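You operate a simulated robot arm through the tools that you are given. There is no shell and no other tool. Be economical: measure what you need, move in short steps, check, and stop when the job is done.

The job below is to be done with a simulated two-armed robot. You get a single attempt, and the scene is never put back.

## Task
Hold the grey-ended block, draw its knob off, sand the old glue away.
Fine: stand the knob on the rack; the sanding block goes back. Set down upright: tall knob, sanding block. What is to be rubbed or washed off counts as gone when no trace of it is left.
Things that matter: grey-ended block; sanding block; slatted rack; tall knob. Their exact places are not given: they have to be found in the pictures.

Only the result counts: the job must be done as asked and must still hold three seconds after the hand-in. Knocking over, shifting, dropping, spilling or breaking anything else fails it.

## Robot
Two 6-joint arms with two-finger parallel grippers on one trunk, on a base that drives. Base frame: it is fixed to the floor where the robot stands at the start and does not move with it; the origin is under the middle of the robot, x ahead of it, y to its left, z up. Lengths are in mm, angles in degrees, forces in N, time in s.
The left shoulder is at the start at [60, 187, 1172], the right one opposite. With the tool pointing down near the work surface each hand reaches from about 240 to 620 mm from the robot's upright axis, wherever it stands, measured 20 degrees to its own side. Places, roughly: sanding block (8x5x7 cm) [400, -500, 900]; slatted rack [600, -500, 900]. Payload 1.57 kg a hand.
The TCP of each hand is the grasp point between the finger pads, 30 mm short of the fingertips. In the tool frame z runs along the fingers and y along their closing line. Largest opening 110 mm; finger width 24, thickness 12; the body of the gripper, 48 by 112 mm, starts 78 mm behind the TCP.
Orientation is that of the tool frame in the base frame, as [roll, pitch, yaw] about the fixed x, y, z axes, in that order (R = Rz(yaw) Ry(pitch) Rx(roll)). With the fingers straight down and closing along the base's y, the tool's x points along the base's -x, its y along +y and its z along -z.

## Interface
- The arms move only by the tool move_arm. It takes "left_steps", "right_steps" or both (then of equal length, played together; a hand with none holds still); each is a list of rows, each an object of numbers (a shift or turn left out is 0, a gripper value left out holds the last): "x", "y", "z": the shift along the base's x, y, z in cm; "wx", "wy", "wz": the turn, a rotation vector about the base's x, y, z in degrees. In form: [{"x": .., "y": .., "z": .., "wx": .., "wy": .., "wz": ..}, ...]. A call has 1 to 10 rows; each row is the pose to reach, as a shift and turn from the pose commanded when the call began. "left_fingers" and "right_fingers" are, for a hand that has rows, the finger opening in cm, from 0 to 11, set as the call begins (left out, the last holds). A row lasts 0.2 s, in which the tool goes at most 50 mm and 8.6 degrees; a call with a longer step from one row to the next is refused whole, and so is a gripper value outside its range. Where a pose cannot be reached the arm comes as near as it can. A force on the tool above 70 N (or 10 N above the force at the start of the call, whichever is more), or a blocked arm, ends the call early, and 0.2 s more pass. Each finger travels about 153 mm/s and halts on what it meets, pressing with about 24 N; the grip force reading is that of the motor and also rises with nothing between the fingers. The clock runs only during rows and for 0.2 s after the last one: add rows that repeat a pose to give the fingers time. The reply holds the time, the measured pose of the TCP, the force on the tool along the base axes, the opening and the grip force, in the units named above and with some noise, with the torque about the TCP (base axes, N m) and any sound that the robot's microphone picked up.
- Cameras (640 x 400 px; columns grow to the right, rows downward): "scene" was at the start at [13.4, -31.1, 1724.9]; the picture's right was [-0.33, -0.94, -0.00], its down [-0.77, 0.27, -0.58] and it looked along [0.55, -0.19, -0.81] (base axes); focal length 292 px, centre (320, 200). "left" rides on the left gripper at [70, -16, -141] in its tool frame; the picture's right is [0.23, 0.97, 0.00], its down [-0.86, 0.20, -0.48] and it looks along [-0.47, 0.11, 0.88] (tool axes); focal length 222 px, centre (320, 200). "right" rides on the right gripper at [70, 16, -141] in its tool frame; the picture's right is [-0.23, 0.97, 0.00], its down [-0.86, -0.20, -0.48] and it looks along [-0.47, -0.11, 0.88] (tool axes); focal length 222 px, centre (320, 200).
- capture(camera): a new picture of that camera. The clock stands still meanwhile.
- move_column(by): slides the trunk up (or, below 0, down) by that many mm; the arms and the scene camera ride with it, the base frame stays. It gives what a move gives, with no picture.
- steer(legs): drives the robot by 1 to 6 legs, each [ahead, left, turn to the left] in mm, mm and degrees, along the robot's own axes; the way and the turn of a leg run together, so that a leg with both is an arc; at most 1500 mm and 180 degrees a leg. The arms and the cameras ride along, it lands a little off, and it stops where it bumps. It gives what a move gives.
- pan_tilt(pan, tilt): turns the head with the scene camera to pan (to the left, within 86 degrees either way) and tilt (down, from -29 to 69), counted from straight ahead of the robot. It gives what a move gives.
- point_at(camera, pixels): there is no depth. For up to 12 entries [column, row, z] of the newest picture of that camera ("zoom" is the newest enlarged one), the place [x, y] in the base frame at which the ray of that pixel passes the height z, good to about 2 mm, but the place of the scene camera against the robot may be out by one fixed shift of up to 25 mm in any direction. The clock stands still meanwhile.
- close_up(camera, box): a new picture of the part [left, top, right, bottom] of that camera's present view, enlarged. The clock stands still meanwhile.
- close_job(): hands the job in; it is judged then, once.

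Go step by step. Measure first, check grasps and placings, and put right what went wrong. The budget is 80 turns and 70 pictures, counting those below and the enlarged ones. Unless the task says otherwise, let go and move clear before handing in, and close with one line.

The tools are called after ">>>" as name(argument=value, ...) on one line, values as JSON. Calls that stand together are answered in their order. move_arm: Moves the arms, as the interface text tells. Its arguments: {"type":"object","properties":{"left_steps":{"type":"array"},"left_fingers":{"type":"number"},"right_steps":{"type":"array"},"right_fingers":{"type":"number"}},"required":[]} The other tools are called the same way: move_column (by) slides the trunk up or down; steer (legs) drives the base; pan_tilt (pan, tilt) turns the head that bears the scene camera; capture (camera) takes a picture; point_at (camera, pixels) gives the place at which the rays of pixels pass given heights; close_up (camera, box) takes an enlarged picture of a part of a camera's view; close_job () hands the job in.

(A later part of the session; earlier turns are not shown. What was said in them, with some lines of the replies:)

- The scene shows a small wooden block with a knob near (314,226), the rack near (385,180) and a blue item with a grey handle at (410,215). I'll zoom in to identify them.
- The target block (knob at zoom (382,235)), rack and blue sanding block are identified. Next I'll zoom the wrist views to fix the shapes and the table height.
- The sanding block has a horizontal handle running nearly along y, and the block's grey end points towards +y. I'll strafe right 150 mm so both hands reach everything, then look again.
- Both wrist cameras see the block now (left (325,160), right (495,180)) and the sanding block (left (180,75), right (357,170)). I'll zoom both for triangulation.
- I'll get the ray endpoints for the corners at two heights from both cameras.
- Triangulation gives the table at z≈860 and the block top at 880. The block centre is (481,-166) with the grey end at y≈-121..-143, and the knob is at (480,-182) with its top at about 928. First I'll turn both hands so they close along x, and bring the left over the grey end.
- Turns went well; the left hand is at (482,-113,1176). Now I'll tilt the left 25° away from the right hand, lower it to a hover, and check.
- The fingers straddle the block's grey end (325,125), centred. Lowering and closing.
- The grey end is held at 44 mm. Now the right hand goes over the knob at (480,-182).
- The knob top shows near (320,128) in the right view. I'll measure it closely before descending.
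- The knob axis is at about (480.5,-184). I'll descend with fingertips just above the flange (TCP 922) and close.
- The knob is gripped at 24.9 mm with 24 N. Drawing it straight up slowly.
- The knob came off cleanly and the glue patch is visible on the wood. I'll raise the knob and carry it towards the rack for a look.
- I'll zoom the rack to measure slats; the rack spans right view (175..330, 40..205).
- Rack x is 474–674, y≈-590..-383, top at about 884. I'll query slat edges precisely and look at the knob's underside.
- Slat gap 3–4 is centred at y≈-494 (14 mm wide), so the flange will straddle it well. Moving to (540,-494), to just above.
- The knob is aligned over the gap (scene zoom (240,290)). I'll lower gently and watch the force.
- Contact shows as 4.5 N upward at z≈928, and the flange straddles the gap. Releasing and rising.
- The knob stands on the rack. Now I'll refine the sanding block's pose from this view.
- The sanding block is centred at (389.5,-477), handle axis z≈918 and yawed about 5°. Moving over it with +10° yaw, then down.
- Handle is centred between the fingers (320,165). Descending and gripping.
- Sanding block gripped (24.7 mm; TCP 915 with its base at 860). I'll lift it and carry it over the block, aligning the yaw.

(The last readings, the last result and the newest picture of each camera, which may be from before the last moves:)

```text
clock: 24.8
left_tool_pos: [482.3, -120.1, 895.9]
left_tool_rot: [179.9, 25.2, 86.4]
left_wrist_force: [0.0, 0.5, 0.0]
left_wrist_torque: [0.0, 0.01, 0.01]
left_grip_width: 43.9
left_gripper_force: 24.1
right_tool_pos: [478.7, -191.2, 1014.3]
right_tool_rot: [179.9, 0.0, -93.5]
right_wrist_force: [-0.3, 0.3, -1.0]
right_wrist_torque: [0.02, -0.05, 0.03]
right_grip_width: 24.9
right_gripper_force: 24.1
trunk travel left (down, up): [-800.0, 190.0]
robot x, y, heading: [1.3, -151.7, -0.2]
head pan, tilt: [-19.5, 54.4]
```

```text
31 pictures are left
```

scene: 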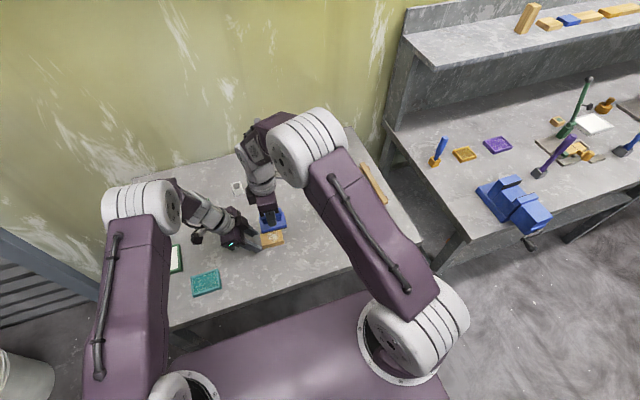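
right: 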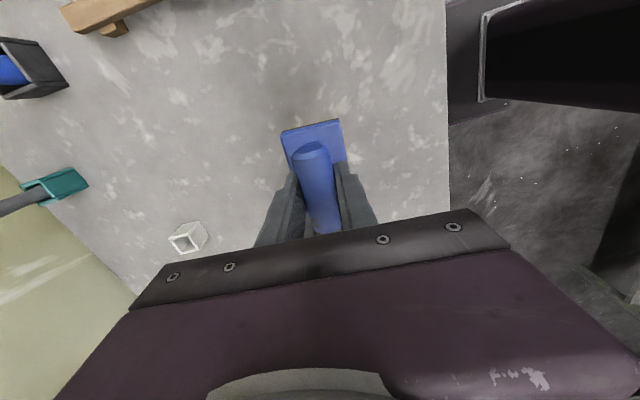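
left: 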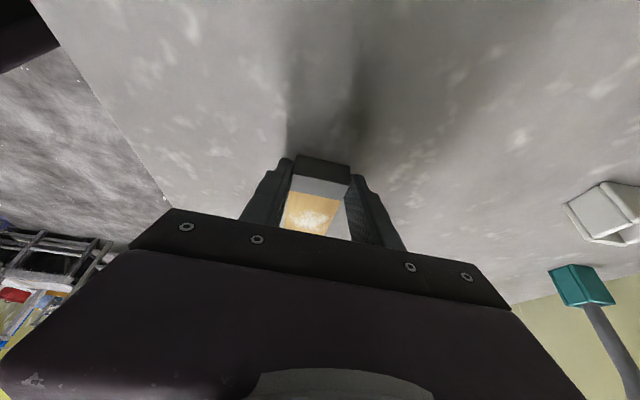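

Sander is over the block. Lowering to light contact.

>>> move_arm(right_steps=[{"z": -4}, {"z": -6.5}, {"z": -7.5}, {"z": -7.8}])

>>> move_arm(right_steps=[{"z": -0.1}, {"z": -0.2}, {"z": -0.3}])

```text
clock: 25.8
left_tool_pos: [482.8, -119.8, 896.5]
left_tool_rot: [179.8, 25.1, 86.4]
left_wrist_force: [7.6, -4.2, -15.4]
left_wrist_torque: [0.52, 0.0, 0.44]
left_grip_width: 44.2
left_gripper_force: 23.8
right_tool_pos: [479.4, -191.8, 936.4]
right_tool_rot: [-179.9, 0.2, -93.5]
right_wrist_force: [-7.3, 2.1, 26.6]
right_wrist_torque: [0.46, 0.23, 0.15]
right_grip_width: 24.6
right_gripper_force: 24.6
trunk travel left (down, up): [-800.0, 190.0]
robot x, y, heading: [0.7, -153.3, 0.0]
head pan, tilt: [-19.5, 54.4]
```

```text
clock: 26.6
left_tool_pos: [481.9, -119.7, 898.5]
left_tool_rot: [179.9, 25.0, 86.4]
left_wrist_force: [8.3, 1.8, -16.0]
left_wrist_torque: [0.43, -0.13, 0.6]
left_grip_width: 44.1
left_gripper_force: 23.6
right_tool_pos: [479.7, -193.3, 934.7]
right_tool_rot: [-179.7, 0.1, -93.4]
right_wrist_force: [-3.1, -3.0, 43.1]
right_wrist_torque: [-0.02, 0.07, 0.05]
right_grip_width: 24.6
right_gripper_force: 23.9
trunk travel left (down, up): [-800.0, 190.0]
robot x, y, heading: [-1.8, -149.9, 0.2]
head pan, tilt: [-19.5, 54.4]
```

Contact force is 43 N, more than needed. I'll ease up about 5 mm and stroke along x and y.

>>> move_arm(right_steps=[{"z": 0.45}, {"x": 1, "z": 0.45}, {"x": 0, "z": 0.45}, {"x": -1, "z": 0.45}, {"x": 0, "z": 0.45}, {"x": 1, "y": -0.5, "z": 0.45}, {"x": 0, "y": -0.5, "z": 0.45}, {"x": -1, "y": -0.5, "z": 0.45}, {"x": 0, "y": -0.5, "z": 0.45}, {"z": 0.45}])

>>> move_arm(right_steps=[{"y": -1}, {"y": -2}, {"y": -1}, {"y": 0}, {"y": -1}, {"y": -2}, {"y": -1}, {"y": 0}, {"x": 1}, {"x": 0}])

>>> capture(camera="left")

```text
clock: 28.8
left_tool_pos: [482.8, -120.1, 896.3]
left_tool_rot: [180.0, 25.1, 86.4]
left_wrist_force: [-1.0, -1.2, 5.4]
left_wrist_torque: [-0.34, 0.02, 0.0]
left_grip_width: 44.0
left_gripper_force: 23.9
right_tool_pos: [479.1, -192.2, 937.6]
right_tool_rot: [-180.0, 0.0, -93.5]
right_wrist_force: [0.0, -0.1, -2.2]
right_wrist_torque: [0.01, -0.03, 0.01]
right_grip_width: 24.5
right_gripper_force: 24.0
trunk travel left (down, up): [-800.0, 190.0]
robot x, y, heading: [-1.7, -150.0, 0.0]
head pan, tilt: [-19.5, 54.4]
```

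```text
clock: 31.0
left_tool_pos: [483.1, -119.9, 896.7]
left_tool_rot: [179.9, 25.0, 86.4]
left_wrist_force: [-1.1, 0.8, 3.6]
left_wrist_torque: [0.0, 0.04, 0.04]
left_grip_width: 44.2
left_gripper_force: 23.6
right_tool_pos: [480.1, -192.9, 937.6]
right_tool_rot: [179.9, 0.0, -93.5]
right_wrist_force: [-0.9, -0.1, -0.8]
right_wrist_torque: [0.01, -0.01, 0.01]
right_grip_width: 24.3
right_gripper_force: 24.1
trunk travel left (down, up): [-800.0, 190.0]
robot x, y, heading: [2.4, -150.1, 0.1]
head pan, tilt: [-19.5, 54.4]
```

```text
30 pictures are left
```

left: 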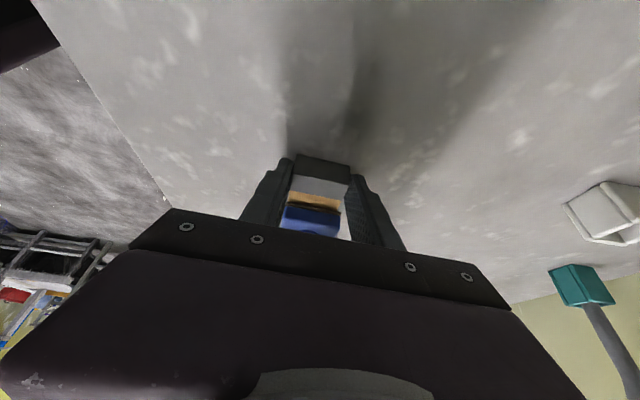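

No contact at that height (force about 0). Lowering 1.5 mm and stroking again.

>>> move_arm(right_steps=[{"z": -0.1}, {"z": -0.15}])

>>> move_arm(right_steps=[{"x": 0.7}, {"x": 1.3}, {"x": 0.6}, {"x": -0.2}, {"x": -1}, {"x": -1.4}, {"x": -0.7}, {"x": 0}])

```text
clock: 31.6
left_tool_pos: [482.3, -119.8, 897.4]
left_tool_rot: [180.0, 25.1, 86.4]
left_wrist_force: [-0.6, 0.6, 3.0]
left_wrist_torque: [0.02, 0.0, -0.02]
left_grip_width: 44.2
left_gripper_force: 23.3
right_tool_pos: [478.8, -191.7, 935.7]
right_tool_rot: [-180.0, -0.1, -93.5]
right_wrist_force: [0.0, 0.5, -1.8]
right_wrist_torque: [-0.04, 0.02, -0.01]
right_grip_width: 24.4
right_gripper_force: 24.1
trunk travel left (down, up): [-800.0, 190.0]
robot x, y, heading: [2.2, -149.8, -0.1]
head pan, tilt: [-19.5, 54.4]
```

```text
clock: 33.4
left_tool_pos: [483.8, -121.0, 897.0]
left_tool_rot: [-180.0, 25.1, 86.5]
left_wrist_force: [-0.9, 0.1, 2.4]
left_wrist_torque: [0.0, -0.03, -0.02]
left_grip_width: 43.7
left_gripper_force: 23.3
right_tool_pos: [477.3, -191.0, 936.7]
right_tool_rot: [-180.0, 0.0, -93.6]
right_wrist_force: [-1.2, -1.3, -0.6]
right_wrist_torque: [0.01, 0.02, 0.0]
right_grip_width: 24.7
right_gripper_force: 23.8
trunk travel left (down, up): [-800.0, 190.0]
robot x, y, heading: [-1.5, -150.6, 0.1]
head pan, tilt: [-19.5, 54.4]
```

Still no contact force. Lowering further in 1 mm steps.

>>> move_arm(right_steps=[{"z": -0.1}, {"z": -0.15}])

>>> move_arm(right_steps=[{"z": -0.08}, {"z": -0.08}])

>>> move_arm(right_steps=[{"z": -0.08}, {"z": -0.08}])

```text
clock: 34.0
left_tool_pos: [482.0, -121.0, 896.9]
left_tool_rot: [179.9, 25.0, 86.5]
left_wrist_force: [1.0, -0.2, 0.9]
left_wrist_torque: [0.02, 0.03, -0.01]
left_grip_width: 44.0
left_gripper_force: 23.9
right_tool_pos: [477.3, -191.6, 935.3]
right_tool_rot: [-180.0, 0.0, -93.5]
right_wrist_force: [-0.4, -0.2, 0.2]
right_wrist_torque: [-0.03, 0.01, -0.03]
right_grip_width: 24.6
right_gripper_force: 24.3
trunk travel left (down, up): [-800.0, 190.0]
robot x, y, heading: [-0.7, -144.2, -0.0]
head pan, tilt: [-19.5, 54.4]
```

```text
clock: 34.6
left_tool_pos: [483.0, -120.1, 898.5]
left_tool_rot: [179.9, 25.0, 86.3]
left_wrist_force: [3.4, -1.7, -5.1]
left_wrist_torque: [0.51, -0.03, 0.31]
left_grip_width: 44.0
left_gripper_force: 23.6
right_tool_pos: [479.2, -191.0, 935.0]
right_tool_rot: [-179.9, 0.1, -93.4]
right_wrist_force: [-1.6, -0.2, 14.7]
right_wrist_torque: [-0.32, 0.08, -0.04]
right_grip_width: 24.5
right_gripper_force: 24.0
trunk travel left (down, up): [-800.0, 190.0]
robot x, y, heading: [-3.1, -154.3, 0.2]
head pan, tilt: [-19.5, 54.4]
```

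```text
clock: 35.2
left_tool_pos: [481.5, -119.9, 897.5]
left_tool_rot: [180.0, 25.1, 86.4]
left_wrist_force: [5.7, -2.5, -10.7]
left_wrist_torque: [0.59, -0.02, 0.43]
left_grip_width: 44.0
left_gripper_force: 23.0
right_tool_pos: [480.7, -191.4, 935.2]
right_tool_rot: [-179.8, 0.0, -93.5]
right_wrist_force: [-3.2, 0.7, 27.4]
right_wrist_torque: [-0.21, 0.12, 0.02]
right_grip_width: 24.5
right_gripper_force: 23.8
trunk travel left (down, up): [-800.0, 190.0]
robot x, y, heading: [-0.2, -145.5, 0.1]
head pan, tilt: [-19.5, 54.4]
```

Now 27 N. Backing off half a millimetre, then x strokes at several y positions.

>>> move_arm(right_steps=[{"x": 0.6, "z": 0.05}, {"x": 1.2, "z": 0.05}, {"x": 0.4, "z": 0.05}, {"x": -0.5, "z": 0.05}, {"x": -1.3, "z": 0.05}, {"x": -0.5, "z": 0.05}, {"x": 0.4, "z": 0.05}, {"x": 1.2, "z": 0.05}, {"x": 0.6, "z": 0.05}, {"x": 0, "z": 0.05}])

>>> move_arm(right_steps=[{"y": -0.7}, {"y": -1.4}, {"y": -0.7}, {"y": 0}, {"y": 0.3}, {"y": -0.4}, {"y": -1.1}, {"y": -1.6}, {"y": -0.8}, {"y": 0}])

```text
clock: 37.4
left_tool_pos: [482.6, -119.9, 897.4]
left_tool_rot: [180.0, 25.1, 86.4]
left_wrist_force: [-1.0, 0.9, 8.1]
left_wrist_torque: [-0.22, 0.07, 0.01]
left_grip_width: 44.0
left_gripper_force: 23.9
right_tool_pos: [478.9, -193.1, 932.8]
right_tool_rot: [179.9, 0.0, -93.4]
right_wrist_force: [0.2, -0.5, 0.0]
right_wrist_torque: [-0.07, -0.01, -0.01]
right_grip_width: 24.6
right_gripper_force: 23.8
trunk travel left (down, up): [-800.0, 190.0]
robot x, y, heading: [-0.0, -153.1, 0.0]
head pan, tilt: [-19.5, 54.4]
```

```text
clock: 39.6
left_tool_pos: [483.0, -121.0, 897.4]
left_tool_rot: [180.0, 25.1, 86.5]
left_wrist_force: [-1.4, 0.4, 3.1]
left_wrist_torque: [-0.01, 0.13, 0.02]
left_grip_width: 44.3
left_gripper_force: 24.2
right_tool_pos: [478.5, -190.8, 934.0]
right_tool_rot: [180.0, 0.0, -93.5]
right_wrist_force: [0.0, -1.2, 0.4]
right_wrist_torque: [-0.08, -0.03, -0.02]
right_grip_width: 24.5
right_gripper_force: 24.4
trunk travel left (down, up): [-800.0, 190.0]
robot x, y, heading: [-2.8, -150.2, 0.0]
head pan, tilt: [-19.5, 54.4]
```

The load bleeds off during strokes. I'll lift to inspect the glue and the sander's seat in the grip.

>>> move_arm(right_steps=[{"z": 3}, {"z": 7}, {"z": 7, "y": -4.5}, {"z": 7, "y": -9}, {"z": 7, "y": -13}])

>>> capture(camera="scene")

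>>> close_up(camera="scene", box=[240, 210, 320, 260])

>>> capture(camera="right")

```text
clock: 40.8
left_tool_pos: [483.6, -120.4, 896.4]
left_tool_rot: [179.9, 24.9, 86.4]
left_wrist_force: [-0.2, -0.2, 3.9]
left_wrist_torque: [-0.2, 0.02, 0.02]
left_grip_width: 43.9
left_gripper_force: 24.0
right_tool_pos: [481.3, -326.1, 1003.9]
right_tool_rot: [-179.9, 0.1, -93.4]
right_wrist_force: [0.5, 0.3, -1.5]
right_wrist_torque: [0.0, 0.0, 0.01]
right_grip_width: 24.8
right_gripper_force: 24.1
trunk travel left (down, up): [-800.0, 190.0]
robot x, y, heading: [-3.2, -150.6, 0.0]
head pan, tilt: [-19.5, 54.4]
```

```text
29 pictures are left
```

scene: 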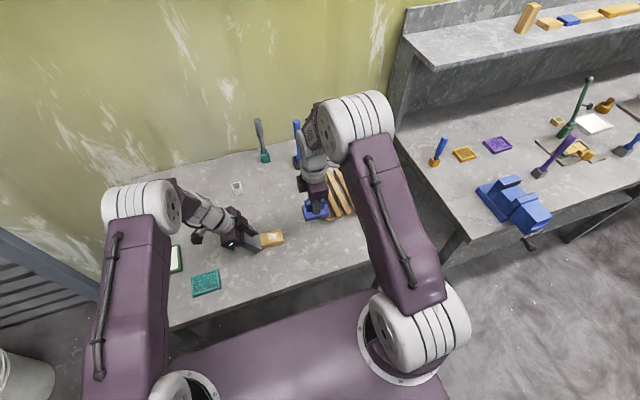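

```text
8.00 times, centred on (280, 235) of scene
```

zoom: 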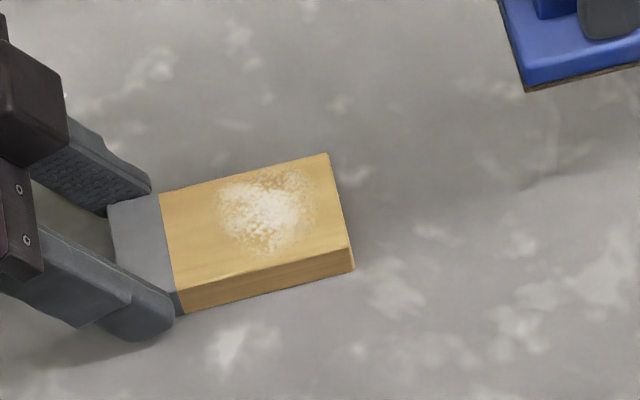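

```text
27 pictures are left
```

right: 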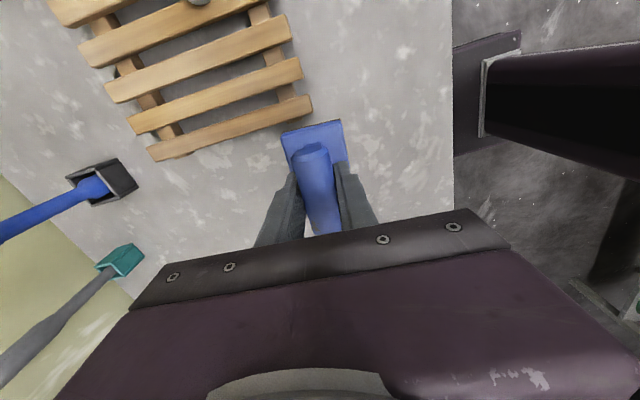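

The glue is patchy and partly worn; the sander is still upright in the grip. Returning over the block for more strokes with slightly increasing depth.

>>> move_arm(right_steps=[{"y": 4.5}, {"y": 9}, {"y": 13.1}, {"y": 13.1, "z": -4}, {"y": 13.1, "z": -6.5}, {"y": 13.1, "z": -7.05}])

>>> move_arm(right_steps=[{"z": -0.08, "x": 0.3}, {"z": -0.1, "x": 1}, {"z": -0.1, "x": 0.2}, {"z": -0.1, "x": -0.6}, {"z": -0.1, "x": -1.3}, {"z": -0.1, "x": -0.6}, {"z": -0.1, "x": 0.2}, {"z": -0.1, "x": 1}, {"z": -0.1, "x": 0.5}, {"z": -0.1}])

>>> move_arm(right_steps=[{"z": -0.03, "x": 0.5}, {"z": -0.03, "x": 1}, {"z": -0.03, "x": 0.2}, {"z": -0.03, "x": -0.6}, {"z": -0.03, "x": -1.3}, {"z": -0.03, "x": -0.6}, {"z": -0.03, "x": 0.2}, {"z": -0.03, "x": 1}, {"z": -0.03, "x": 0.5}, {"z": -0.03}])

```text
clock: 42.2
left_tool_pos: [482.7, -119.0, 896.3]
left_tool_rot: [179.7, 24.9, 86.4]
left_wrist_force: [1.4, 0.9, 1.0]
left_wrist_torque: [0.17, 0.11, 0.13]
left_grip_width: 43.7
left_gripper_force: 23.4
right_tool_pos: [480.9, -191.5, 932.8]
right_tool_rot: [-179.9, -0.1, -93.6]
right_wrist_force: [-3.0, 0.5, 5.3]
right_wrist_torque: [-0.07, -0.02, -0.02]
right_grip_width: 24.5
right_gripper_force: 24.4
trunk travel left (down, up): [-800.0, 190.0]
robot x, y, heading: [-0.5, -151.5, -0.0]
head pan, tilt: [-19.5, 54.4]
```

```text
clock: 44.4
left_tool_pos: [483.3, -120.7, 897.3]
left_tool_rot: [-179.9, 25.1, 86.3]
left_wrist_force: [0.1, 2.3, 6.1]
left_wrist_torque: [-0.19, -0.23, -0.12]
left_grip_width: 44.2
left_gripper_force: 23.7
right_tool_pos: [480.4, -190.9, 933.5]
right_tool_rot: [-179.8, 0.0, -93.3]
right_wrist_force: [3.8, 1.0, 3.7]
right_wrist_torque: [-0.08, -0.29, 0.09]
right_grip_width: 24.5
right_gripper_force: 24.0
trunk travel left (down, up): [-800.0, 190.0]
robot x, y, heading: [-1.1, -150.0, 0.2]
head pan, tilt: [-19.5, 54.4]
```

```text
clock: 46.6
left_tool_pos: [481.5, -120.8, 897.8]
left_tool_rot: [-180.0, 25.2, 86.3]
left_wrist_force: [1.2, 3.4, 9.8]
left_wrist_torque: [-0.26, -0.07, -0.03]
left_grip_width: 44.6
left_gripper_force: 24.0
right_tool_pos: [482.9, -190.1, 932.3]
right_tool_rot: [-179.7, 0.0, -93.4]
right_wrist_force: [4.8, -0.6, 3.6]
right_wrist_torque: [-0.12, -0.32, 0.11]
right_grip_width: 24.8
right_gripper_force: 24.0
trunk travel left (down, up): [-800.0, 190.0]
robot x, y, heading: [1.8, -148.3, -0.1]
head pan, tilt: [-19.5, 54.4]
```

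Contact is light (about 4 N). I'll press 1.5 mm deeper and stroke both ways.

>>> move_arm(right_steps=[{"z": -0.08, "y": -0.5}, {"z": -0.12, "y": -1.2}, {"z": -0.12, "y": -0.5}, {"z": -0.12, "y": 0.2}, {"z": -0.12, "y": -0.5}, {"z": -0.12, "y": -1.2}, {"z": -0.12, "y": -0.5}, {"z": -0.12, "y": 0.2}, {"z": -0.12, "x": 0.6}, {"z": -0.12}])

>>> move_arm(right_steps=[{"z": -0.05, "x": 0.5}, {"z": -0.08, "x": 1.1}, {"z": -0.08, "x": 0.2}, {"z": -0.08, "x": -0.7}, {"z": -0.08, "x": -1.4}, {"z": -0.08, "x": -0.6}, {"z": -0.08, "x": 0.2}, {"z": -0.08, "x": 1}, {"z": -0.08, "x": 0.5}, {"z": -0.08}])

>>> move_arm(right_steps=[{"z": 3}, {"z": 7}, {"z": 7, "y": -4.5}, {"z": 7, "y": -9}, {"z": 7, "y": -13}])

>>> close_up(camera="scene", box=[240, 210, 320, 260])

```text
clock: 48.8
left_tool_pos: [482.3, -120.3, 897.8]
left_tool_rot: [179.8, 25.1, 86.4]
left_wrist_force: [7.2, 7.9, -1.9]
left_wrist_torque: [0.27, -0.37, 0.54]
left_grip_width: 44.3
left_gripper_force: 24.4
right_tool_pos: [479.7, -191.3, 930.8]
right_tool_rot: [-179.9, -0.1, -93.3]
right_wrist_force: [-3.3, -6.5, 15.0]
right_wrist_torque: [-0.39, 0.14, -0.03]
right_grip_width: 24.5
right_gripper_force: 23.7
trunk travel left (down, up): [-800.0, 190.0]
robot x, y, heading: [-1.6, -148.4, 0.1]
head pan, tilt: [-19.5, 54.4]
```

```text
clock: 51.0
left_tool_pos: [481.4, -120.0, 896.8]
left_tool_rot: [179.9, 25.2, 86.3]
left_wrist_force: [0.2, 2.4, 8.6]
left_wrist_torque: [-0.41, -0.02, 0.05]
left_grip_width: 44.7
left_gripper_force: 24.0
right_tool_pos: [478.7, -190.3, 930.9]
right_tool_rot: [-179.9, -0.1, -93.4]
right_wrist_force: [2.3, 0.4, 2.6]
right_wrist_torque: [-0.09, -0.14, 0.09]
right_grip_width: 24.7
right_gripper_force: 23.9
trunk travel left (down, up): [-800.0, 190.0]
robot x, y, heading: [0.6, -151.3, -0.0]
head pan, tilt: [-19.5, 54.4]
```

```text
clock: 52.2
left_tool_pos: [482.5, -121.2, 898.2]
left_tool_rot: [179.8, 25.0, 86.4]
left_wrist_force: [-1.5, 0.7, 6.7]
left_wrist_torque: [-0.22, 0.1, -0.03]
left_grip_width: 44.2
left_gripper_force: 24.0
right_tool_pos: [480.7, -322.4, 1000.9]
right_tool_rot: [-179.8, 0.1, -93.4]
right_wrist_force: [0.2, -0.3, -1.3]
right_wrist_torque: [0.01, 0.02, 0.0]
right_grip_width: 24.4
right_gripper_force: 23.8
trunk travel left (down, up): [-800.0, 190.0]
robot x, y, heading: [-3.8, -150.5, -0.2]
head pan, tilt: [-19.5, 54.4]
```

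```text
8.00 times, centred on (280, 235) of scene
```

zoom: 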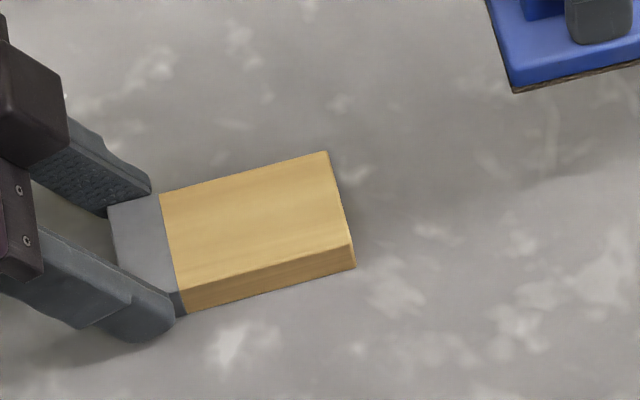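

The block looks clean. One tighter look for traces.

>>> close_up(camera="scene", box=[256, 226, 288, 246])

>>> close_up(camera="left", box=[280, 165, 360, 215])

>>> capture(camera="right")

```text
16.00 times, centred on (272, 236) of scene
```

zoom: 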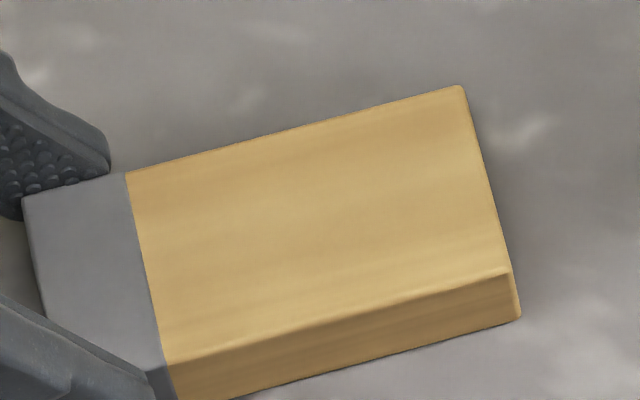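

```text
8.00 times, centred on (320, 190) of left
```

zoom: 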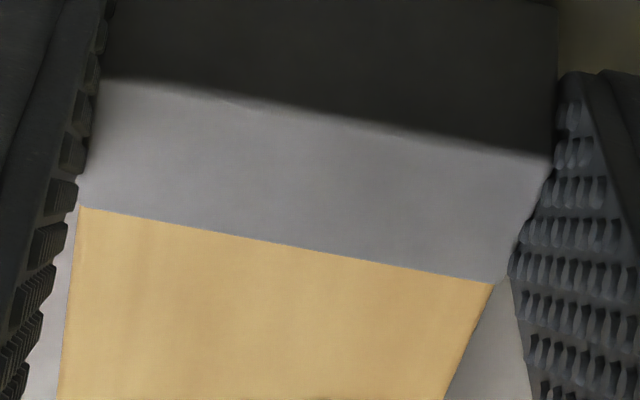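

```text
23 pictures are left
```

right: 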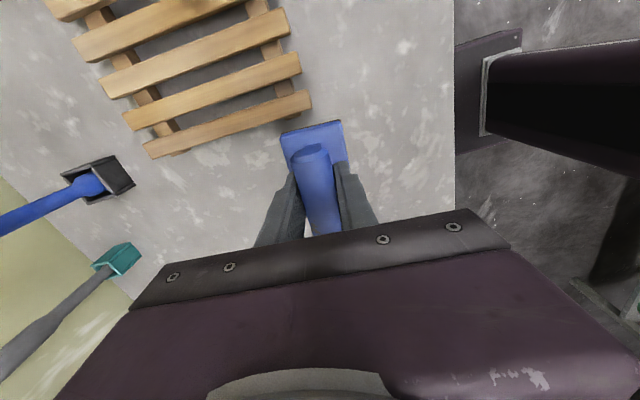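

Glue is gone with no trace. Returning the sanding block to its original spot: reverse the shift (-9, -15.6 cm, +8.5°), then lower towards the table.

>>> move_arm(right_steps=[{"x": -1.8, "y": -3.1, "wz": 1.7}, {"x": -3.6, "y": -6.2, "wz": 3.4}, {"x": -5.4, "y": -9.4, "wz": 5.1}, {"x": -7.2, "y": -12.5, "wz": 6.8}, {"x": -9, "y": -15.6, "wz": 8.5}, {"x": -9, "y": -15.6, "z": -4, "wz": 8.5}, {"x": -9, "y": -15.6, "z": -7.5, "wz": 8.5}, {"x": -9, "y": -15.6, "z": -8.5, "wz": 8.5}])

>>> move_arm(right_steps=[{"z": -0.1}, {"z": -0.2}, {"z": -0.3}])

>>> capture(camera="right")

```text
clock: 54.0
left_tool_pos: [482.4, -121.0, 897.7]
left_tool_rot: [179.9, 25.0, 86.3]
left_wrist_force: [-1.4, 0.0, 4.0]
left_wrist_torque: [-0.03, 0.12, 0.0]
left_grip_width: 44.5
left_gripper_force: 24.0
right_tool_pos: [388.3, -477.8, 915.7]
right_tool_rot: [-180.0, 0.0, -85.0]
right_wrist_force: [0.6, 0.2, -2.4]
right_wrist_torque: [-0.01, 0.0, 0.01]
right_grip_width: 24.4
right_gripper_force: 23.9
trunk travel left (down, up): [-800.0, 190.0]
robot x, y, heading: [1.0, -151.1, -0.3]
head pan, tilt: [-19.5, 54.4]
```

```text
clock: 54.8
left_tool_pos: [482.5, -120.8, 896.8]
left_tool_rot: [179.9, 25.1, 86.3]
left_wrist_force: [-1.5, 0.4, 3.9]
left_wrist_torque: [-0.05, 0.13, 0.03]
left_grip_width: 43.9
left_gripper_force: 24.4
right_tool_pos: [390.2, -478.5, 912.4]
right_tool_rot: [-180.0, 0.0, -84.9]
right_wrist_force: [0.5, -0.2, -1.1]
right_wrist_torque: [0.02, 0.01, 0.02]
right_grip_width: 24.7
right_gripper_force: 23.8
trunk travel left (down, up): [-800.0, 190.0]
robot x, y, heading: [0.4, -148.6, 0.1]
head pan, tilt: [-19.5, 54.4]
```

```text
22 pictures are left
```

right: 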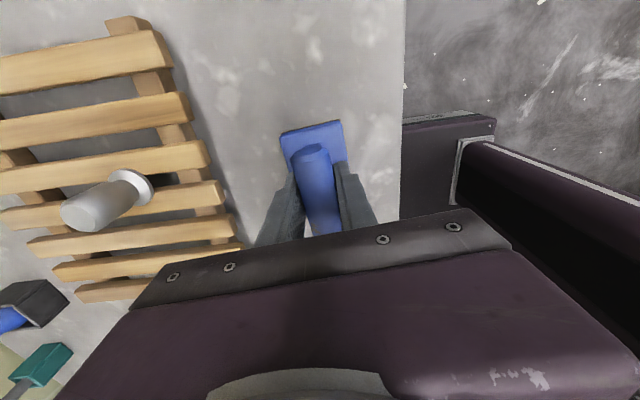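

No contact yet at z≈912. Lowering in small steps.

>>> move_arm(right_steps=[{"z": -0.08}, {"z": -0.15}])

>>> move_arm(right_steps=[{"z": -0.08}, {"z": -0.12}])

```text
clock: 55.4
left_tool_pos: [482.0, -121.1, 896.9]
left_tool_rot: [179.9, 25.0, 86.3]
left_wrist_force: [-0.6, -0.3, 3.5]
left_wrist_torque: [-0.05, 0.13, 0.0]
left_grip_width: 44.2
left_gripper_force: 23.8
right_tool_pos: [388.9, -478.6, 911.4]
right_tool_rot: [180.0, 0.0, -85.0]
right_wrist_force: [-0.6, -0.6, -1.4]
right_wrist_torque: [-0.01, 0.02, 0.01]
right_grip_width: 24.8
right_gripper_force: 24.2
trunk travel left (down, up): [-800.0, 190.0]
robot x, y, heading: [-2.6, -144.9, -0.2]
head pan, tilt: [-19.5, 54.4]
```

```text
clock: 56.0
left_tool_pos: [482.1, -120.4, 898.4]
left_tool_rot: [179.9, 25.1, 86.3]
left_wrist_force: [-0.4, -0.4, 4.0]
left_wrist_torque: [-0.1, 0.09, 0.01]
left_grip_width: 44.2
left_gripper_force: 23.5
right_tool_pos: [387.0, -478.5, 908.9]
right_tool_rot: [180.0, 0.0, -84.9]
right_wrist_force: [-0.1, 0.6, -0.9]
right_wrist_torque: [-0.01, -0.01, 0.01]
right_grip_width: 24.3
right_gripper_force: 24.0
trunk travel left (down, up): [-800.0, 190.0]
robot x, y, heading: [0.9, -148.8, -0.2]
head pan, tilt: [-19.5, 54.4]
```

>>> move_arm(right_steps=[{"z": -0.08}, {"z": -0.12}])

>>> move_arm(right_steps=[{"z": -0.05}, {"z": -0.1}])

>>> close_up(camera="scene", box=[345, 215, 393, 245])

```text
clock: 56.6
left_tool_pos: [482.0, -120.4, 896.5]
left_tool_rot: [179.9, 25.0, 86.4]
left_wrist_force: [-1.2, 0.8, 0.0]
left_wrist_torque: [0.05, 0.0, 0.02]
left_grip_width: 43.9
left_gripper_force: 24.0
right_tool_pos: [387.9, -476.9, 909.4]
right_tool_rot: [-179.9, -0.1, -85.0]
right_wrist_force: [-2.0, -1.9, 9.1]
right_wrist_torque: [-0.47, -0.18, -0.13]
right_grip_width: 24.5
right_gripper_force: 23.5
trunk travel left (down, up): [-800.0, 190.0]
robot x, y, heading: [3.5, -151.2, -0.0]
head pan, tilt: [-19.5, 54.4]
```

```text
clock: 57.2
left_tool_pos: [482.8, -119.8, 898.4]
left_tool_rot: [179.8, 25.1, 86.3]
left_wrist_force: [-0.2, -0.3, -0.1]
left_wrist_torque: [0.01, 0.03, 0.03]
left_grip_width: 44.1
left_gripper_force: 24.1
right_tool_pos: [388.4, -477.7, 908.4]
right_tool_rot: [-179.8, -0.1, -84.9]
right_wrist_force: [-0.7, -6.1, 20.3]
right_wrist_torque: [-0.25, -0.1, -0.05]
right_grip_width: 25.0
right_gripper_force: 23.9
trunk travel left (down, up): [-800.0, 190.0]
robot x, y, heading: [-1.3, -151.8, -0.0]
head pan, tilt: [-19.5, 54.4]
```

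```text
13.33 times, centred on (369, 230) of scene
```

zoom: 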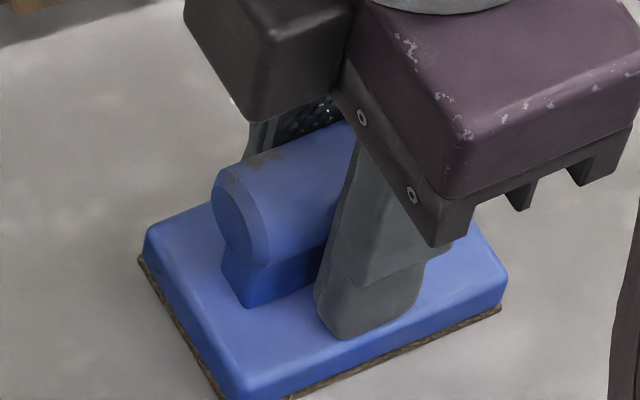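

It is flat on the table under 20 N. I'll ease up 1 mm, release and rise.

>>> move_arm(right_steps=[{"z": 0.1}, {"z": 0.1}])

>>> move_arm(right_steps=[{}, {}, {}], right_fingers=6)

>>> move_arm(right_steps=[{"z": 2}, {"z": 5}, {"z": 9.5}, {"z": 14}, {"z": 18}])

>>> capture(camera="right")

```text
clock: 57.8
left_tool_pos: [481.3, -120.9, 897.0]
left_tool_rot: [179.9, 25.1, 86.4]
left_wrist_force: [-1.0, 0.3, -0.4]
left_wrist_torque: [0.02, 0.01, -0.03]
left_grip_width: 44.1
left_gripper_force: 23.6
right_tool_pos: [388.2, -477.1, 908.1]
right_tool_rot: [179.9, -0.1, -85.0]
right_wrist_force: [-1.5, -5.5, 11.7]
right_wrist_torque: [-0.28, -0.14, -0.08]
right_grip_width: 24.7
right_gripper_force: 24.0
trunk travel left (down, up): [-800.0, 190.0]
robot x, y, heading: [4.5, -151.4, -0.2]
head pan, tilt: [-19.5, 54.4]
```

```text
clock: 58.6
left_tool_pos: [483.1, -119.6, 897.7]
left_tool_rot: [180.0, 25.1, 86.5]
left_wrist_force: [-1.1, 0.5, 3.6]
left_wrist_torque: [-0.04, 0.09, 0.03]
left_grip_width: 44.0
left_gripper_force: 23.3
right_tool_pos: [389.3, -475.8, 908.5]
right_tool_rot: [-179.9, 0.1, -84.9]
right_wrist_force: [-0.4, 0.0, 0.3]
right_wrist_torque: [0.0, 0.01, -0.02]
right_grip_width: 60.0
right_gripper_force: 0.0
trunk travel left (down, up): [-800.0, 190.0]
robot x, y, heading: [3.4, -151.2, 0.1]
head pan, tilt: [-19.5, 54.4]
```

```text
clock: 59.8
left_tool_pos: [481.1, -120.8, 897.2]
left_tool_rot: [180.0, 25.1, 86.4]
left_wrist_force: [-1.0, 1.3, 3.7]
left_wrist_torque: [0.02, 0.07, -0.01]
left_grip_width: 44.0
left_gripper_force: 23.6
right_tool_pos: [387.0, -477.8, 1089.2]
right_tool_rot: [-180.0, 0.0, -85.0]
right_wrist_force: [-0.8, -0.3, 0.3]
right_wrist_torque: [0.01, -0.03, -0.01]
right_grip_width: 60.1
right_gripper_force: 0.0
trunk travel left (down, up): [-800.0, 190.0]
robot x, y, heading: [-0.7, -151.3, 0.1]
head pan, tilt: [-19.5, 54.4]
```

```text
20 pictures are left
```

right: 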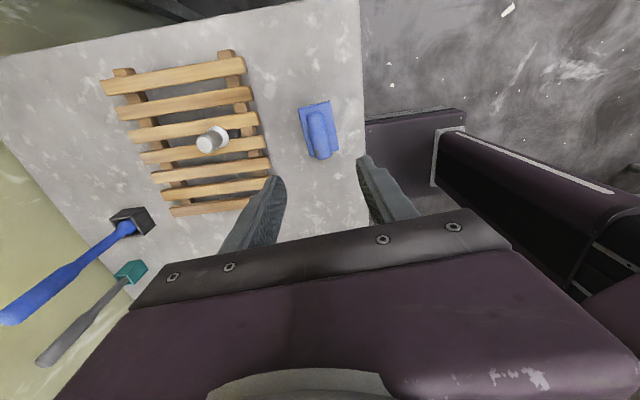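

Sanding block and knob are both standing properly. Now the left hand releases the block and backs out along its tool axis.

>>> move_arm(left_steps=[{}, {}, {}], left_fingers=7.5)

>>> move_arm(left_steps=[{"y": 0.8, "z": 1.8}, {"y": 2.1, "z": 4.5}, {"y": 3.7, "z": 8}, {"y": 4, "z": 12}, {"y": 4, "z": 16}])

>>> capture(camera="scene")

>>> close_up(camera="scene", box=[245, 215, 309, 255])

>>> close_up(camera="right", box=[180, 90, 356, 200])

```text
clock: 60.6
left_tool_pos: [483.2, -120.0, 896.5]
left_tool_rot: [-180.0, 25.1, 86.4]
left_wrist_force: [-0.6, 0.1, 0.0]
left_wrist_torque: [0.06, 0.04, -0.04]
left_grip_width: 75.0
left_gripper_force: 0.0
right_tool_pos: [389.1, -477.5, 1088.6]
right_tool_rot: [180.0, -0.1, -85.1]
right_wrist_force: [0.0, 0.4, 0.9]
right_wrist_torque: [-0.02, -0.03, 0.0]
right_grip_width: 60.1
right_gripper_force: 0.1
trunk travel left (down, up): [-800.0, 190.0]
robot x, y, heading: [-3.9, -151.1, 0.3]
head pan, tilt: [-19.5, 54.4]
```

```text
clock: 61.8
left_tool_pos: [482.9, -82.9, 1056.1]
left_tool_rot: [179.8, 25.1, 86.4]
left_wrist_force: [0.1, 0.3, 0.4]
left_wrist_torque: [0.0, -0.01, -0.05]
left_grip_width: 74.9
left_gripper_force: 0.0
right_tool_pos: [387.5, -478.0, 1088.1]
right_tool_rot: [180.0, 0.0, -85.0]
right_wrist_force: [0.3, -0.3, -0.2]
right_wrist_torque: [-0.01, -0.02, 0.0]
right_grip_width: 59.9
right_gripper_force: 0.1
trunk travel left (down, up): [-800.0, 190.0]
robot x, y, heading: [-0.2, -151.7, -0.0]
head pan, tilt: [-19.5, 54.4]
```

```text
19 pictures are left
```

scene: 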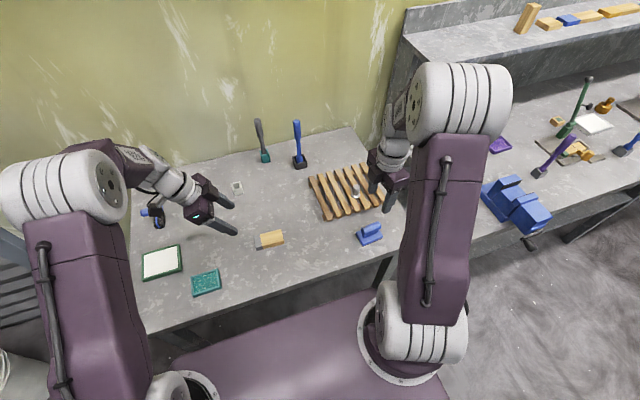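

```text
10.00 times, centred on (277, 235) of scene
```

zoom: 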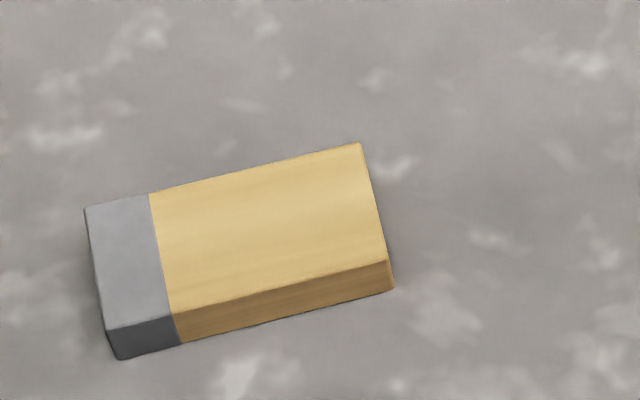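

```text
3.64 times, centred on (268, 145) of right
```

zoom: 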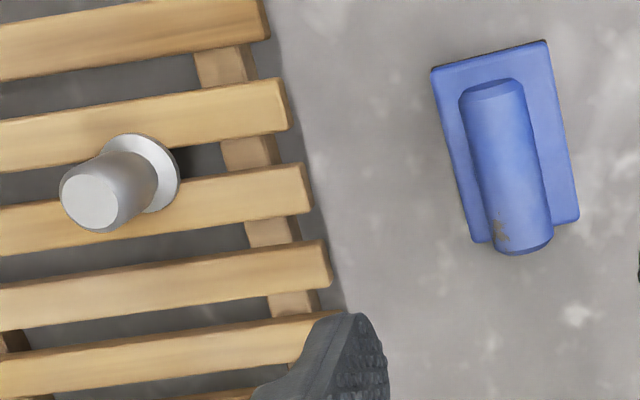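

The last pictures show the block clean and flat, the knob upright on the rack, the sanding block back in its place, and both hands clear. Handing in.

>>> close_job()

```text
The job is handed in.
```

The job is handed in: the knob is off and standing upright on the rack, no glue shows on the block in the last close-ups, and the sanding block is back upright in its original spot.
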